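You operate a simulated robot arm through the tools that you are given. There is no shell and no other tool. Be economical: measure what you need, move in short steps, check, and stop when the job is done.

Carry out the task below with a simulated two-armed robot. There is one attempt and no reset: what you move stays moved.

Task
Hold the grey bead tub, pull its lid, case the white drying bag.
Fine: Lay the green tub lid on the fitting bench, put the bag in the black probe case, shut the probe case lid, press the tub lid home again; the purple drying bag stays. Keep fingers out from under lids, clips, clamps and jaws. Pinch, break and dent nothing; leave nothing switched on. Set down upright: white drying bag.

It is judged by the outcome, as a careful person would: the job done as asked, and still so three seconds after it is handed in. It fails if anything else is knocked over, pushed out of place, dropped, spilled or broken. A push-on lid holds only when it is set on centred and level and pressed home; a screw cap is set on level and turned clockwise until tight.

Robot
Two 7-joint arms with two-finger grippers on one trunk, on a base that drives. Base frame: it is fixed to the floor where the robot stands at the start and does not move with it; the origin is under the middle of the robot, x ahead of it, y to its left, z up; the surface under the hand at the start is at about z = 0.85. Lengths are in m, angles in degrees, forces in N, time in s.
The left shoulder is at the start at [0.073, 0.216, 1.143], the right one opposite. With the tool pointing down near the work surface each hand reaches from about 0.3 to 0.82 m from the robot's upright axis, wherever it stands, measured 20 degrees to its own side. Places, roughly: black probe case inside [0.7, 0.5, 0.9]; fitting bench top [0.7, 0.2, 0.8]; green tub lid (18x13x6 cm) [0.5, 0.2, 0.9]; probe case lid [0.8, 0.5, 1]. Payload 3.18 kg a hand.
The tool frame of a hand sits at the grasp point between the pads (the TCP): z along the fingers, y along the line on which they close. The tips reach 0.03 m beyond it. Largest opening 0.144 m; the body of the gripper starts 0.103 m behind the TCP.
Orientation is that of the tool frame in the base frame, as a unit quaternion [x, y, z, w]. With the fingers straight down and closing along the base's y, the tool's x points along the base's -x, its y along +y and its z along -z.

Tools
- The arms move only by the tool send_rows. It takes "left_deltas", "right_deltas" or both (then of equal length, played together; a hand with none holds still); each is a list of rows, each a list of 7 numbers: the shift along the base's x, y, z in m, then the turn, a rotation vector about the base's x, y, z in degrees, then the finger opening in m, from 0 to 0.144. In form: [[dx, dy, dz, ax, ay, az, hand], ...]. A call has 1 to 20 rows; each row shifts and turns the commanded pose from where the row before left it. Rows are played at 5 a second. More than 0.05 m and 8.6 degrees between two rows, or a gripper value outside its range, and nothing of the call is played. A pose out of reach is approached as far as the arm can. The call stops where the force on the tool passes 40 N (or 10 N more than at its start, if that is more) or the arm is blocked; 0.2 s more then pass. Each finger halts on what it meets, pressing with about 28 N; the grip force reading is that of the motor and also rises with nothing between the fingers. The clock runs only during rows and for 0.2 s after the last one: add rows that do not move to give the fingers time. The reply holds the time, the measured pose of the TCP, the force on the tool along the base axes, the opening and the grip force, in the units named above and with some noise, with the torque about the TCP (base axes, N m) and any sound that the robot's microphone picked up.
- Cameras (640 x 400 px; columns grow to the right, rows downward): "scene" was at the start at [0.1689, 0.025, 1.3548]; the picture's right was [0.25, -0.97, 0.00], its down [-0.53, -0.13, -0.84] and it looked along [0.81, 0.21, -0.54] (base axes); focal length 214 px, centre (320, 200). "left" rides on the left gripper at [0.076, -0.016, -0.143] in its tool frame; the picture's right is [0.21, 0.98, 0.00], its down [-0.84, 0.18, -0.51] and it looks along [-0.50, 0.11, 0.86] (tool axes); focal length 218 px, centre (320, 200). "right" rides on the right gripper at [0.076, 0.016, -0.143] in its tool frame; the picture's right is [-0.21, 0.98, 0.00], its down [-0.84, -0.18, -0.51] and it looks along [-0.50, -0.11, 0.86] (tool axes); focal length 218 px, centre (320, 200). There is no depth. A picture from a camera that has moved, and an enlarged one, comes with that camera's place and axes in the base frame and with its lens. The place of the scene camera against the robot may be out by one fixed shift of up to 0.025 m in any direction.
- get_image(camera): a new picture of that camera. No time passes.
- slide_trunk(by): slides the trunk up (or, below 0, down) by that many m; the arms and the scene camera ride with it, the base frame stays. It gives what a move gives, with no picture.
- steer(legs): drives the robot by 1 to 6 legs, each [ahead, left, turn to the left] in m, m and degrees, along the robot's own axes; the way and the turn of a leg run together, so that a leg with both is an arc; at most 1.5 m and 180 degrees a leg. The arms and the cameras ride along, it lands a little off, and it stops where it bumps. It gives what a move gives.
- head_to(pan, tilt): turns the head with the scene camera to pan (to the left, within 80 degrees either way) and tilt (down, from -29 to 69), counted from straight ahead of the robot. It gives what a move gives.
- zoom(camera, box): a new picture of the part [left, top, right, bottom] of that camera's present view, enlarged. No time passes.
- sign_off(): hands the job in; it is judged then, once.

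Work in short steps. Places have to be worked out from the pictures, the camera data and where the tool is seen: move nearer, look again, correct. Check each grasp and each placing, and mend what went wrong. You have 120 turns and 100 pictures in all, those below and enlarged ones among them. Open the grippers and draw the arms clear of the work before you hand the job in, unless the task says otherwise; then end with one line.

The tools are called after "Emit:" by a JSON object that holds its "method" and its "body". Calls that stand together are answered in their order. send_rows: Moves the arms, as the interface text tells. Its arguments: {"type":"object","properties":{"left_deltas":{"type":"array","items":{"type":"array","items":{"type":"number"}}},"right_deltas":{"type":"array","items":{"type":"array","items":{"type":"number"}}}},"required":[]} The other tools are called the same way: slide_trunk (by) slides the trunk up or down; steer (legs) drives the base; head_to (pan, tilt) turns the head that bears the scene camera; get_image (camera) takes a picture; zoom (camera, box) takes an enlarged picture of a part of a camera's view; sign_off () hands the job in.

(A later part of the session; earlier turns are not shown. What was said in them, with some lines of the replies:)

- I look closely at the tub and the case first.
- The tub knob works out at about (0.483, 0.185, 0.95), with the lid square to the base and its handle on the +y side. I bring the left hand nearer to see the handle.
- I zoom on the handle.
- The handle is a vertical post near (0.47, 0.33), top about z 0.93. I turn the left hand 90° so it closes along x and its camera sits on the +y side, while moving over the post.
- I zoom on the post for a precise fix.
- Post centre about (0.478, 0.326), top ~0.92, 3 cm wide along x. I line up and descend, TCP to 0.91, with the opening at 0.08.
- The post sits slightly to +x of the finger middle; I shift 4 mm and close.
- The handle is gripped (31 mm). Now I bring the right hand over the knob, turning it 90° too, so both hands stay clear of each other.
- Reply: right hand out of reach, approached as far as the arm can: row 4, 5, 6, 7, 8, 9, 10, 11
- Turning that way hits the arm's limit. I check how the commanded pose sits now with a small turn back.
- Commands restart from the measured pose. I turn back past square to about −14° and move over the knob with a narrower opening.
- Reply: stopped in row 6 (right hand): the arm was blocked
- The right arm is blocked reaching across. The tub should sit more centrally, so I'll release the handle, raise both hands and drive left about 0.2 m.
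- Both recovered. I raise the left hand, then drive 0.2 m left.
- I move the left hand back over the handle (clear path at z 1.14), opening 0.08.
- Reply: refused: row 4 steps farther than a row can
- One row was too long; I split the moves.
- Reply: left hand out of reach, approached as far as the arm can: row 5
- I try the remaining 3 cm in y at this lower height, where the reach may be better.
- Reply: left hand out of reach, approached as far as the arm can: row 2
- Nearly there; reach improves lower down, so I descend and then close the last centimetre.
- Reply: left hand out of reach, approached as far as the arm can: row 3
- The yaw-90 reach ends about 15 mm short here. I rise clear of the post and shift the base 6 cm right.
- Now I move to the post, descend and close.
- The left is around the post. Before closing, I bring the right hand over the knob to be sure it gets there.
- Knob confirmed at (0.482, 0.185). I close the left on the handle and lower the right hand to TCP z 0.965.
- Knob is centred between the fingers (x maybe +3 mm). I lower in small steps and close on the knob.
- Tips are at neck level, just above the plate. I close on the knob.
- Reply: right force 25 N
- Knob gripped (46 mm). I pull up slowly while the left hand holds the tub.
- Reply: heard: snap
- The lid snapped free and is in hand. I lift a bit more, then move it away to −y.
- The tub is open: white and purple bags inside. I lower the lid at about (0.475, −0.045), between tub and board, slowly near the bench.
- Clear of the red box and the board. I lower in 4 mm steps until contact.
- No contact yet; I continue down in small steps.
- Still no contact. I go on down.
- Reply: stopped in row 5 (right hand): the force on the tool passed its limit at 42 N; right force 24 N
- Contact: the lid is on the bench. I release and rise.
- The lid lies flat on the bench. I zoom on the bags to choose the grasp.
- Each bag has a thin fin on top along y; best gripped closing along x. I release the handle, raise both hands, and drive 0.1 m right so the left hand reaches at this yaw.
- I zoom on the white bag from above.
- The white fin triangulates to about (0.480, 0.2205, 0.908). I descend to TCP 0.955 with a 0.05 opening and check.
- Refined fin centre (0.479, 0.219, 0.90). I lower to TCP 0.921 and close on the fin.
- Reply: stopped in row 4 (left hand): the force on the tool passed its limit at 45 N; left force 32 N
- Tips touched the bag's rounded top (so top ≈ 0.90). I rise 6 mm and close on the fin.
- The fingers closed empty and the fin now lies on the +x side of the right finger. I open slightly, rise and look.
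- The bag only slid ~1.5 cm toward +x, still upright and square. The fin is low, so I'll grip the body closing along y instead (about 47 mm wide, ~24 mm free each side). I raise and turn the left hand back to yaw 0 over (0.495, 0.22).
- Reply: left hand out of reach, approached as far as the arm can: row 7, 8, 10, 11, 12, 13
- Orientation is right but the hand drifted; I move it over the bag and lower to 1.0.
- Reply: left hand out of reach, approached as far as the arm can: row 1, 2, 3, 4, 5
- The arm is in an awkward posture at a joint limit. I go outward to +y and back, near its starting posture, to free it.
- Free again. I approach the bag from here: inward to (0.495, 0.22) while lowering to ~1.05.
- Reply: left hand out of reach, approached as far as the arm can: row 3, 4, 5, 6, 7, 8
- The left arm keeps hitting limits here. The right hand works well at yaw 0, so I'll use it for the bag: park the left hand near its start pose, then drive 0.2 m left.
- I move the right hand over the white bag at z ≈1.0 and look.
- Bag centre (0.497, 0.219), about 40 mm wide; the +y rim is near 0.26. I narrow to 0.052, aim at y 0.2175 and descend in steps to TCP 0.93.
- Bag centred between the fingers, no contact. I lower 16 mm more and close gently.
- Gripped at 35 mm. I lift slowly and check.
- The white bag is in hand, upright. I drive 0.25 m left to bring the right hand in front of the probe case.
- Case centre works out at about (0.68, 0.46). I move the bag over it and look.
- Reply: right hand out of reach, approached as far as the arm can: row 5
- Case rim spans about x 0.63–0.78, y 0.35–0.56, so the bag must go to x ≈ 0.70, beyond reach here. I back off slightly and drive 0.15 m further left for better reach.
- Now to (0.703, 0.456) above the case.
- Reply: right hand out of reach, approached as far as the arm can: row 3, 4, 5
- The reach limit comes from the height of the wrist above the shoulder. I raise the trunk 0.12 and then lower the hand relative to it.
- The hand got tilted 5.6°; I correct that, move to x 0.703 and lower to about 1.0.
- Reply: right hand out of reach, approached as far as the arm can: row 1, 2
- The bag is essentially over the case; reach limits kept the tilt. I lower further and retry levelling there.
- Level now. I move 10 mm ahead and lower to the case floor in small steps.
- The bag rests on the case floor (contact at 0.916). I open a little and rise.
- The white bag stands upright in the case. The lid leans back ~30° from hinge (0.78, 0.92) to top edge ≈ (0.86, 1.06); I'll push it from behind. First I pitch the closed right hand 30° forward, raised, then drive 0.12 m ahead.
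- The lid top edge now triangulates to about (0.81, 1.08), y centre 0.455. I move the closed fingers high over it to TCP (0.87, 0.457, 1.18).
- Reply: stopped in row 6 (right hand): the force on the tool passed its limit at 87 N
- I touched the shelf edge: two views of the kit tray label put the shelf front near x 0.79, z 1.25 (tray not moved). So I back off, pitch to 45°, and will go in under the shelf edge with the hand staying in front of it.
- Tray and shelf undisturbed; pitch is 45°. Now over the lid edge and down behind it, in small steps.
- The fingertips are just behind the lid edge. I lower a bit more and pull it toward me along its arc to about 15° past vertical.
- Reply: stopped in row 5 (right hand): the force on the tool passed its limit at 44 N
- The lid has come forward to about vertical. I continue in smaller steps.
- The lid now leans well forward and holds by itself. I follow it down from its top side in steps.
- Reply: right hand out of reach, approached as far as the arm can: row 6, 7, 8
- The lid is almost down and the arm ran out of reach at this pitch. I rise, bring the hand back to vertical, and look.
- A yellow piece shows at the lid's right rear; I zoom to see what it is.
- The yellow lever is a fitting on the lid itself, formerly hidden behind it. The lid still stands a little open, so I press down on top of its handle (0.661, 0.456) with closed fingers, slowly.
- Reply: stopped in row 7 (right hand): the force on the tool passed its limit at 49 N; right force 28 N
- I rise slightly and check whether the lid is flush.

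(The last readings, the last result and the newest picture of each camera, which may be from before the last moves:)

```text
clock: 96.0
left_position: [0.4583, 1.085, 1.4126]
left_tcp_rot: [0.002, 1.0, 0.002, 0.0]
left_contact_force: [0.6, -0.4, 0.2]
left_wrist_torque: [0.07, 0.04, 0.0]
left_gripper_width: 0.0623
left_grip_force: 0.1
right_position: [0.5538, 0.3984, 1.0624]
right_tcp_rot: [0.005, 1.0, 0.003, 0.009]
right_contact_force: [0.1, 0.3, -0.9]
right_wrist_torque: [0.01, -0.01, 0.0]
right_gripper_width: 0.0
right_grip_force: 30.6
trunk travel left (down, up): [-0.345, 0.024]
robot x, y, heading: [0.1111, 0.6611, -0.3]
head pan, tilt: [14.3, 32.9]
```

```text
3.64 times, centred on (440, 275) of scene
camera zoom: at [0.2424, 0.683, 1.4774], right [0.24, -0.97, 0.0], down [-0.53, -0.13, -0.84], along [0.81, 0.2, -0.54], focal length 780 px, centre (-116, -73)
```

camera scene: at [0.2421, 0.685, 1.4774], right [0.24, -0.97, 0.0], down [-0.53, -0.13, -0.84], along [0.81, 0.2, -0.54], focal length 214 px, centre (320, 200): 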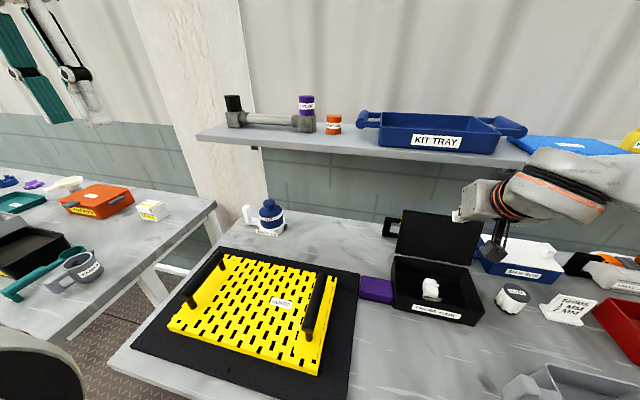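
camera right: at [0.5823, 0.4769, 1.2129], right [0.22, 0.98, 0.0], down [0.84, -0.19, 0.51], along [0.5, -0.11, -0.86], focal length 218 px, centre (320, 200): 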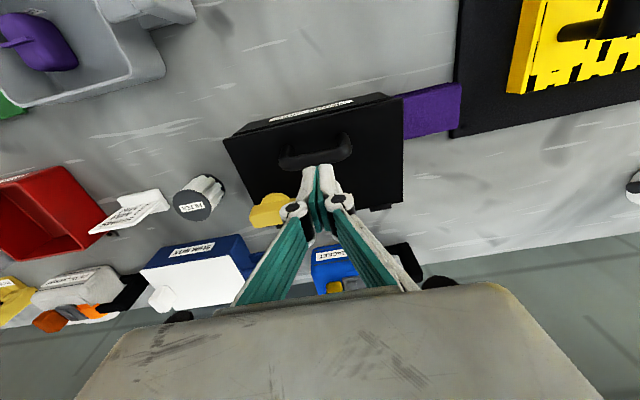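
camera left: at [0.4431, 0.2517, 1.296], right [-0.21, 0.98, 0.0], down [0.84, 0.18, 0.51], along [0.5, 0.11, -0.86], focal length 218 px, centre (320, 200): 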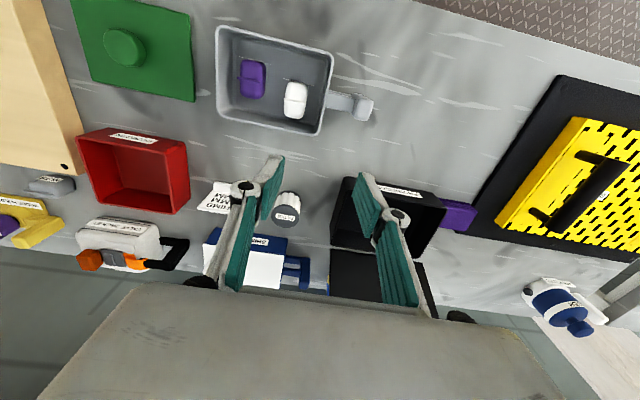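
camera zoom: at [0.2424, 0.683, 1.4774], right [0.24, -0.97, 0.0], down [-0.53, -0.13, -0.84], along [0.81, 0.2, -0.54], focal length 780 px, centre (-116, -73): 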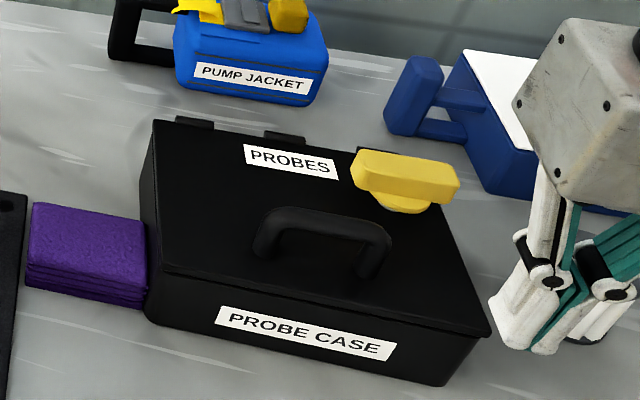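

The case is shut flush. Now back to the tub: I raise the hand, drive back and right, and bring the trunk down again.

Emit:
{"method": "send_rows", "body": {"right_deltas": [[-0.02, 0, 0.03, 0, 0, 0, 0.04], [0, 0, 0.03, 0, 0, 0, 0.08], [0, 0, 0.03, 0, -0.5, 0, 0.08]]}}

Emit:
{"method": "steer", "body": {"legs": [[-0.11, 0, 0.3], [0, -0.525, 0]]}}

Emit:
{"method": "slide_trunk", "body": {"by": -0.12}}

Emit:
{"method": "get_image", "body": {"camera": "scene"}}

```text
clock: 96.8
left_position: [0.4571, 1.0865, 1.4119]
left_tcp_rot: [0.002, 1.0, 0.001, 0.001]
left_contact_force: [0.4, 0.6, 1.3]
left_wrist_torque: [0.0, -0.03, 0.0]
left_gripper_width: 0.0621
left_grip_force: 0.0
right_position: [0.5343, 0.3973, 1.1532]
right_tcp_rot: [0.005, 1.0, 0.002, 0.015]
right_contact_force: [-0.5, 0.0, -0.2]
right_wrist_torque: [0.0, -0.01, 0.02]
right_gripper_width: 0.0801
right_grip_force: 0.3
trunk travel left (down, up): [-0.345, 0.024]
robot x, y, heading: [0.1121, 0.6618, -0.5]
head pan, tilt: [14.3, 32.9]
```

```text
clock: 102.7
left_position: [0.3465, 0.5573, 1.4114]
left_tcp_rot: [0.009, 1.0, 0.002, 0.001]
left_contact_force: [-0.1, 0.6, -0.2]
left_wrist_torque: [-0.02, 0.02, 0.02]
left_gripper_width: 0.062
left_grip_force: 0.2
right_position: [0.4128, -0.1323, 1.1521]
right_tcp_rot: [0.013, 1.0, 0.002, 0.013]
right_contact_force: [0.3, -0.4, 0.3]
right_wrist_torque: [0.0, -0.01, 0.01]
right_gripper_width: 0.0801
right_grip_force: 0.1
trunk travel left (down, up): [-0.345, 0.024]
robot x, y, heading: [-0.0054, 0.134, -1.3]
head pan, tilt: [14.3, 32.9]
```

```text
clock: 104.2
left_position: [0.3453, 0.5583, 1.2929]
left_tcp_rot: [0.008, 1.0, 0.001, 0.002]
left_contact_force: [0.3, 0.0, 0.4]
left_wrist_torque: [0.01, -0.05, 0.0]
left_gripper_width: 0.0623
left_grip_force: 0.0
right_position: [0.4125, -0.1328, 1.0333]
right_tcp_rot: [0.012, 1.0, 0.002, 0.014]
right_contact_force: [0.4, -0.5, 0.4]
right_wrist_torque: [-0.02, 0.0, 0.04]
right_gripper_width: 0.08
right_grip_force: 0.1
trunk travel left (down, up): [-0.225, 0.144]
robot x, y, heading: [-0.0085, 0.1345, -1.0]
head pan, tilt: [14.3, 32.9]
```

```text
11 pictures are left
camera scene: at [0.1604, 0.1582, 1.3551], right [0.23, -0.97, 0.0], down [-0.53, -0.12, -0.84], along [0.82, 0.19, -0.54], focal length 214 px, centre (320, 200)
```

scene: 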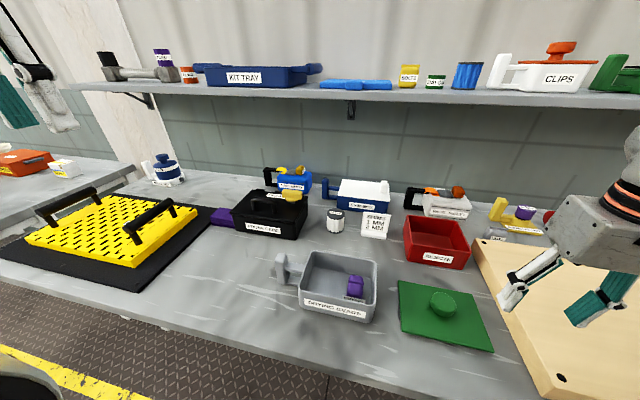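

All looks in order. I level the hand (−1.6° pitch, 1.4° yaw errors) and go over the lid knob at (0.480, −0.045).

Emit:
{"method": "send_rows", "body": {"right_deltas": [[0.015, 0.02, 0, 0, 0.8, 0.7, 0.08], [0.018, 0.022, 0, 0, 0.8, 0.7, 0.08], [0.018, 0.022, 0, 0, 0, 0, 0.08], [0.0165, 0.024, 0, 0, 0, 0, 0.08], [0, 0, -0.03, 0, 0, 0, 0.08], [0, 0, 0, 0, 0, 0, 0.08]]}}

Emit:
{"method": "get_image", "body": {"camera": "right"}}

```text
clock: 105.6
left_position: [0.3478, 0.5589, 1.2918]
left_tcp_rot: [0.009, 1.0, 0.001, 0.002]
left_contact_force: [-0.4, 0.4, -0.2]
left_wrist_torque: [0.02, -0.01, -0.01]
left_gripper_width: 0.0623
left_grip_force: 0.2
right_position: [0.4788, -0.0438, 1.0011]
right_tcp_rot: [0.0, 1.0, 0.003, 0.0]
right_contact_force: [-0.4, 0.2, 0.0]
right_wrist_torque: [-0.04, 0.0, 0.02]
right_gripper_width: 0.0801
right_grip_force: 0.0
trunk travel left (down, up): [-0.225, 0.144]
robot x, y, heading: [-0.0066, 0.1323, -1.2]
head pan, tilt: [14.3, 32.9]
```

```text
10 pictures are left
camera right: at [0.403, -0.03, 1.1438], right [0.21, 0.98, 0.0], down [0.84, -0.18, 0.51], along [0.5, -0.1, -0.86], focal length 218 px, centre (320, 200)
```

right: 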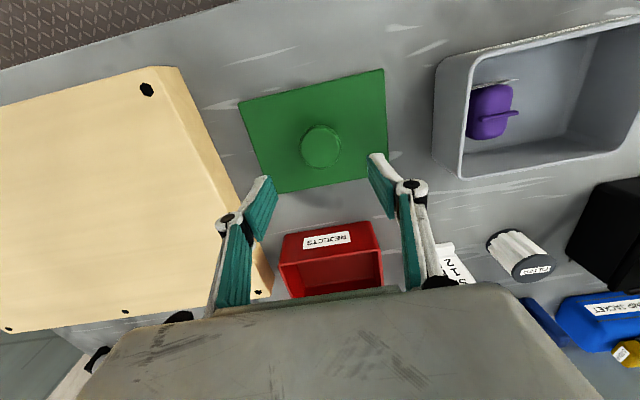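

Knob confirmed at (0.480, −0.043). I descend to TCP 0.899 and close.

Emit:
{"method": "send_rows", "body": {"right_deltas": [[0.001, 0, -0.03, 0, 0, 0, 0.08], [0, 0, -0.03, 0, 0, 0, 0.08], [0, 0, -0.025, 0, 0, 0, 0.08], [0, 0, -0.012, 0, 0, 0, 0.075], [0, 0, -0.005, 0, 0, 0, 0.065], [0, 0, 0, 0, 0, 0, 0.05], [0, 0, 0, 0, 0, 0, 0.035], [0, 0, 0, 0, 0, 0, 0.035], [0, 0, 0, 0, 0, 0, 0.035]]}}

```text
clock: 107.6
left_position: [0.3462, 0.5567, 1.2924]
left_tcp_rot: [0.009, 1.0, 0.001, 0.0]
left_contact_force: [0.2, -0.4, 0.3]
left_wrist_torque: [-0.01, 0.0, 0.01]
left_gripper_width: 0.0619
left_grip_force: 0.1
right_position: [0.4824, -0.0435, 0.8996]
right_tcp_rot: [0.0, 1.0, 0.003, -0.001]
right_contact_force: [0.2, -0.3, 0.3]
right_wrist_torque: [0.02, -0.04, 0.01]
right_gripper_width: 0.0461
right_grip_force: 28.0
trunk travel left (down, up): [-0.225, 0.144]
robot x, y, heading: [-0.0084, 0.1319, -0.9]
head pan, tilt: [14.3, 32.9]
```

Gripped (46 mm). I lift to ~1.03 and carry it toward the tub, then look.

Emit:
{"method": "send_rows", "body": {"right_deltas": [[0, 0, 0.02, 0, 0, 0, 0.035], [0, 0, 0.04, 0, 0, 0, 0.035], [0, 0, 0.04, 0, 0, 0, 0.035], [0, 0.02, 0.03, 0, 0, 0, 0.035], [0, 0.035, 0, 0, 0, 0, 0.035], [0, 0.035, 0, 0, 0, 0, 0.035], [0, 0.035, 0, 0, 0, 0, 0.035], [0, 0.035, 0, 0, 0, 0, 0.035], [0, 0.035, 0, 0, 0, 0, 0.035], [0.003, 0.035, 0, 0, 0, 0, 0.035], [0, 0, 0, 0, 0, 0, 0.035]]}}

Emit:
{"method": "get_image", "body": {"camera": "right"}}

Emit:
{"method": "zoom", "body": {"camera": "scene", "box": [260, 210, 420, 330]}}

```text
clock: 110.0
left_position: [0.3472, 0.5568, 1.2921]
left_tcp_rot: [0.008, 1.0, 0.001, 0.003]
left_contact_force: [-0.9, 0.0, -0.6]
left_wrist_torque: [0.02, 0.01, 0.01]
left_gripper_width: 0.0619
left_grip_force: 0.1
right_position: [0.4845, 0.1861, 1.0304]
right_tcp_rot: [0.002, 1.0, 0.004, -0.001]
right_contact_force: [-0.8, -0.5, -1.3]
right_wrist_torque: [0.03, -0.02, -0.01]
right_gripper_width: 0.046
right_grip_force: 28.3
trunk travel left (down, up): [-0.225, 0.144]
robot x, y, heading: [-0.0113, 0.1367, -1.1]
head pan, tilt: [14.3, 32.9]
```

```text
9 pictures are left
camera right: at [0.4078, 0.2014, 1.174], right [0.21, 0.98, 0.01], down [0.84, -0.18, 0.51], along [0.5, -0.1, -0.86], focal length 218 px, centre (320, 200)
```

right: 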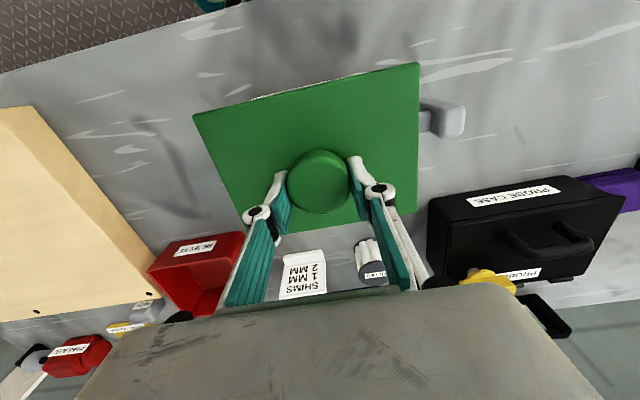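

```text
3.33 times, centred on (340, 270) of scene
camera zoom: at [0.1614, 0.1572, 1.3548], right [0.23, -0.97, 0.0], down [-0.53, -0.12, -0.84], along [0.82, 0.19, -0.54], focal length 715 px, centre (253, -33)
```

zoom: 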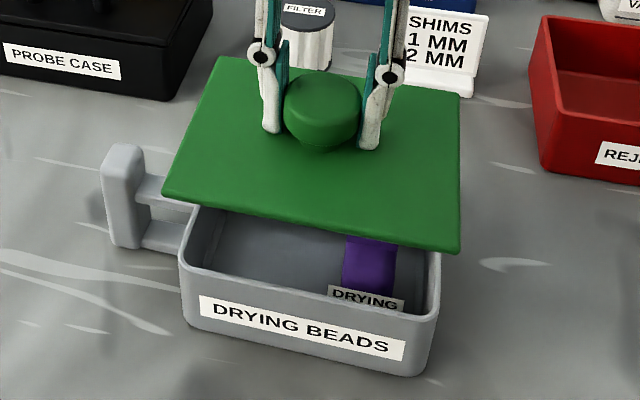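

The tub hasn't noticeably moved. I lower to about 2 cm above the seat at the original seat position and check alignment.

Emit:
{"method": "send_rows", "body": {"right_deltas": [[0.001, 0, -0.02, 0, 0, 0, 0.035], [0, 0, -0.015, 0, 0, 0, 0.035], [0, 0, -0.01, 0, 0, 0, 0.035], [0, 0, 0, 0, 0, 0, 0.035]]}}

Emit:
{"method": "zoom", "body": {"camera": "scene", "box": [270, 220, 400, 330]}}

```text
clock: 111.0
left_position: [0.3468, 0.559, 1.2924]
left_tcp_rot: [0.008, 1.0, 0.001, 0.001]
left_contact_force: [0.9, 0.0, -0.3]
left_wrist_torque: [-0.03, 0.02, 0.0]
left_gripper_width: 0.0621
left_grip_force: 0.1
right_position: [0.4865, 0.1851, 0.9868]
right_tcp_rot: [0.0, 1.0, 0.002, -0.001]
right_contact_force: [0.7, 0.4, -0.5]
right_wrist_torque: [0.02, 0.01, -0.01]
right_gripper_width: 0.0461
right_grip_force: 28.2
trunk travel left (down, up): [-0.225, 0.144]
robot x, y, heading: [-0.006, 0.1349, -1.1]
head pan, tilt: [14.3, 32.9]
```

```text
3.64 times, centred on (335, 275) of scene
camera zoom: at [0.1613, 0.1582, 1.3548], right [0.23, -0.97, 0.0], down [-0.53, -0.12, -0.84], along [0.82, 0.19, -0.54], focal length 780 px, centre (266, -73)
```

zoom: 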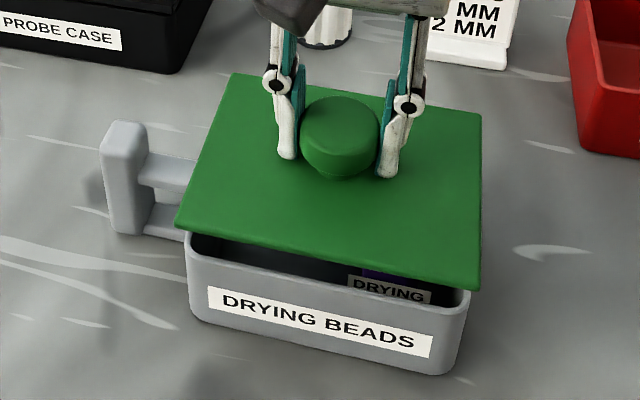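

Alignment looks symmetric. I lower gently onto the rim.

Emit:
{"method": "send_rows", "body": {"right_deltas": [[-0.001, 0.001, -0.008, 0, 0, 0, 0.035], [0, 0, -0.006, 0, 0, 0, 0.035], [0, 0, -0.004, 0, 0, 0, 0.035], [0, 0, -0.003, 0, 0, 0, 0.035], [0, 0, -0.003, 0, 0, 0, 0.035], [0, 0, -0.003, 0, 0, 0, 0.035], [0, 0, -0.003, 0, 0, 0, 0.035]]}}

Emit:
{"method": "zoom", "body": {"camera": "scene", "box": [270, 220, 400, 330]}}

```text
clock: 112.6
left_position: [0.3448, 0.5577, 1.2939]
left_tcp_rot: [0.009, 1.0, 0.001, 0.003]
left_contact_force: [0.7, -0.2, -0.4]
left_wrist_torque: [0.01, -0.01, 0.01]
left_gripper_width: 0.0622
left_grip_force: 0.0
right_position: [0.4864, 0.1863, 0.9601]
right_tcp_rot: [0.001, 1.0, 0.004, 0.003]
right_contact_force: [1.0, -0.9, 24.9]
right_wrist_torque: [-0.09, 0.09, -0.02]
right_gripper_width: 0.0463
right_grip_force: 28.3
trunk travel left (down, up): [-0.225, 0.144]
robot x, y, heading: [-0.0047, 0.1335, -1.3]
head pan, tilt: [14.3, 32.9]
heard: snap
```

```text
3.64 times, centred on (335, 275) of scene
camera zoom: at [0.1594, 0.1579, 1.3556], right [0.23, -0.97, 0.0], down [-0.53, -0.12, -0.84], along [0.82, 0.19, -0.54], focal length 780 px, centre (266, -73)
```

zoom: 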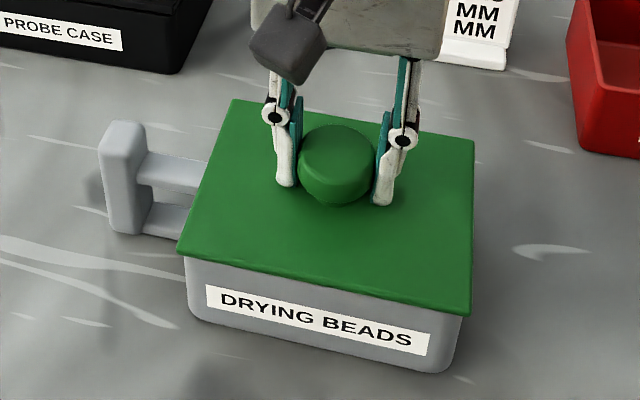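

It snapped on, level. I press a little more for certainty, then release and rise clear.

Emit:
{"method": "send_rows", "body": {"right_deltas": [[0, 0, -0.003, 0, 0, 0, 0.035], [0, 0, -0.002, 0, 0, 0, 0.035]]}}

Emit:
{"method": "send_rows", "body": {"right_deltas": [[0, 0, 0.001, 0, 0, 0, 0.05], [0, 0, 0, 0, 0, 0, 0.08], [0, 0, 0, 0, 0, 0, 0.08], [0, 0, 0.02, 0, 0, 0, 0.08], [0, 0, 0.04, 0, 0, 0, 0.08], [0, -0.02, 0.04, 0, 0, 0, 0.08], [-0.02, -0.03, 0.03, 0, 0, 0, 0.08], [-0.02, -0.035, 0.02, 0, 0, 0, 0.08], [-0.02, -0.035, 0.02, 0, 0, 0, 0.08], [0, -0.04, 0, 0, 0, 0, 0.08], [0, -0.04, 0, 0, 0, 0, 0.08]]}}

Emit:
{"method": "get_image", "body": {"camera": "scene"}}

Emit:
{"method": "zoom", "body": {"camera": "scene", "box": [220, 170, 400, 330]}}

```text
clock: 113.1
left_position: [0.3471, 0.5575, 1.2914]
left_tcp_rot: [0.009, 1.0, 0.001, 0.001]
left_contact_force: [0.3, -0.8, -0.1]
left_wrist_torque: [-0.02, 0.05, 0.0]
left_gripper_width: 0.062
left_grip_force: 0.1
right_position: [0.4849, 0.1867, 0.957]
right_tcp_rot: [0.001, 1.0, 0.006, 0.002]
right_contact_force: [-5.1, -1.4, 18.9]
right_wrist_torque: [-1.1, -0.1, -0.3]
right_gripper_width: 0.0461
right_grip_force: 27.6
trunk travel left (down, up): [-0.225, 0.144]
robot x, y, heading: [-0.006, 0.139, -1.1]
head pan, tilt: [14.3, 32.9]
stopped in row 2 (right hand): the force on the tool passed its limit at 43 N (the readings are from after the stop); the commanded pose is now the measured one
```

```text
clock: 115.5
left_position: [0.3468, 0.5564, 1.2925]
left_tcp_rot: [0.008, 1.0, 0.001, 0.002]
left_contact_force: [0.2, -0.6, 0.4]
left_wrist_torque: [0.02, -0.01, 0.0]
left_gripper_width: 0.0619
left_grip_force: 0.0
right_position: [0.4221, -0.0175, 1.1272]
right_tcp_rot: [0.001, 1.0, 0.005, 0.002]
right_contact_force: [0.4, -0.7, -0.2]
right_wrist_torque: [0.04, 0.02, 0.01]
right_gripper_width: 0.08
right_grip_force: 0.1
trunk travel left (down, up): [-0.225, 0.144]
robot x, y, heading: [-0.0104, 0.1391, -1.2]
head pan, tilt: [14.3, 32.9]
```

```text
5 pictures are left
camera scene: at [0.161, 0.1569, 1.3549], right [0.23, -0.97, 0.0], down [-0.53, -0.12, -0.84], along [0.82, 0.19, -0.54], focal length 214 px, centre (320, 200)
```

scene: 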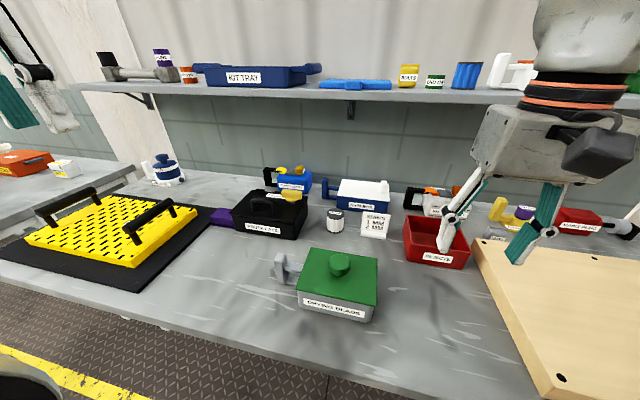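

```text
2.50 times, centred on (310, 250) of scene
camera zoom: at [0.161, 0.1569, 1.3549], right [0.23, -0.97, 0.0], down [-0.53, -0.12, -0.84], along [0.82, 0.19, -0.54], focal length 536 px, centre (345, 75)
```

zoom: 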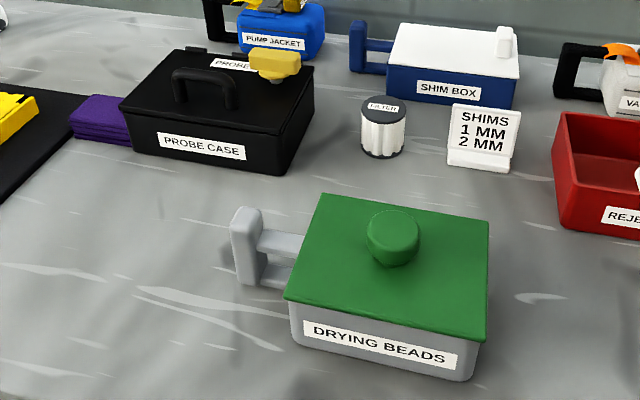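

The tub lid is home and level, the case is shut with the bag inside, and both hands are open and clear, so I hand in.

Emit:
{"method": "sign_off", "body": {}}

```text
The job is handed in.
```

The white drying bag stands upright in the shut black probe case, the green lid is pressed back onto the tub (it snapped on level), and the purple bag is still inside. During the work the right hand bumped the shelf edge once (87 N), and the kit tray on it didn't visibly move.
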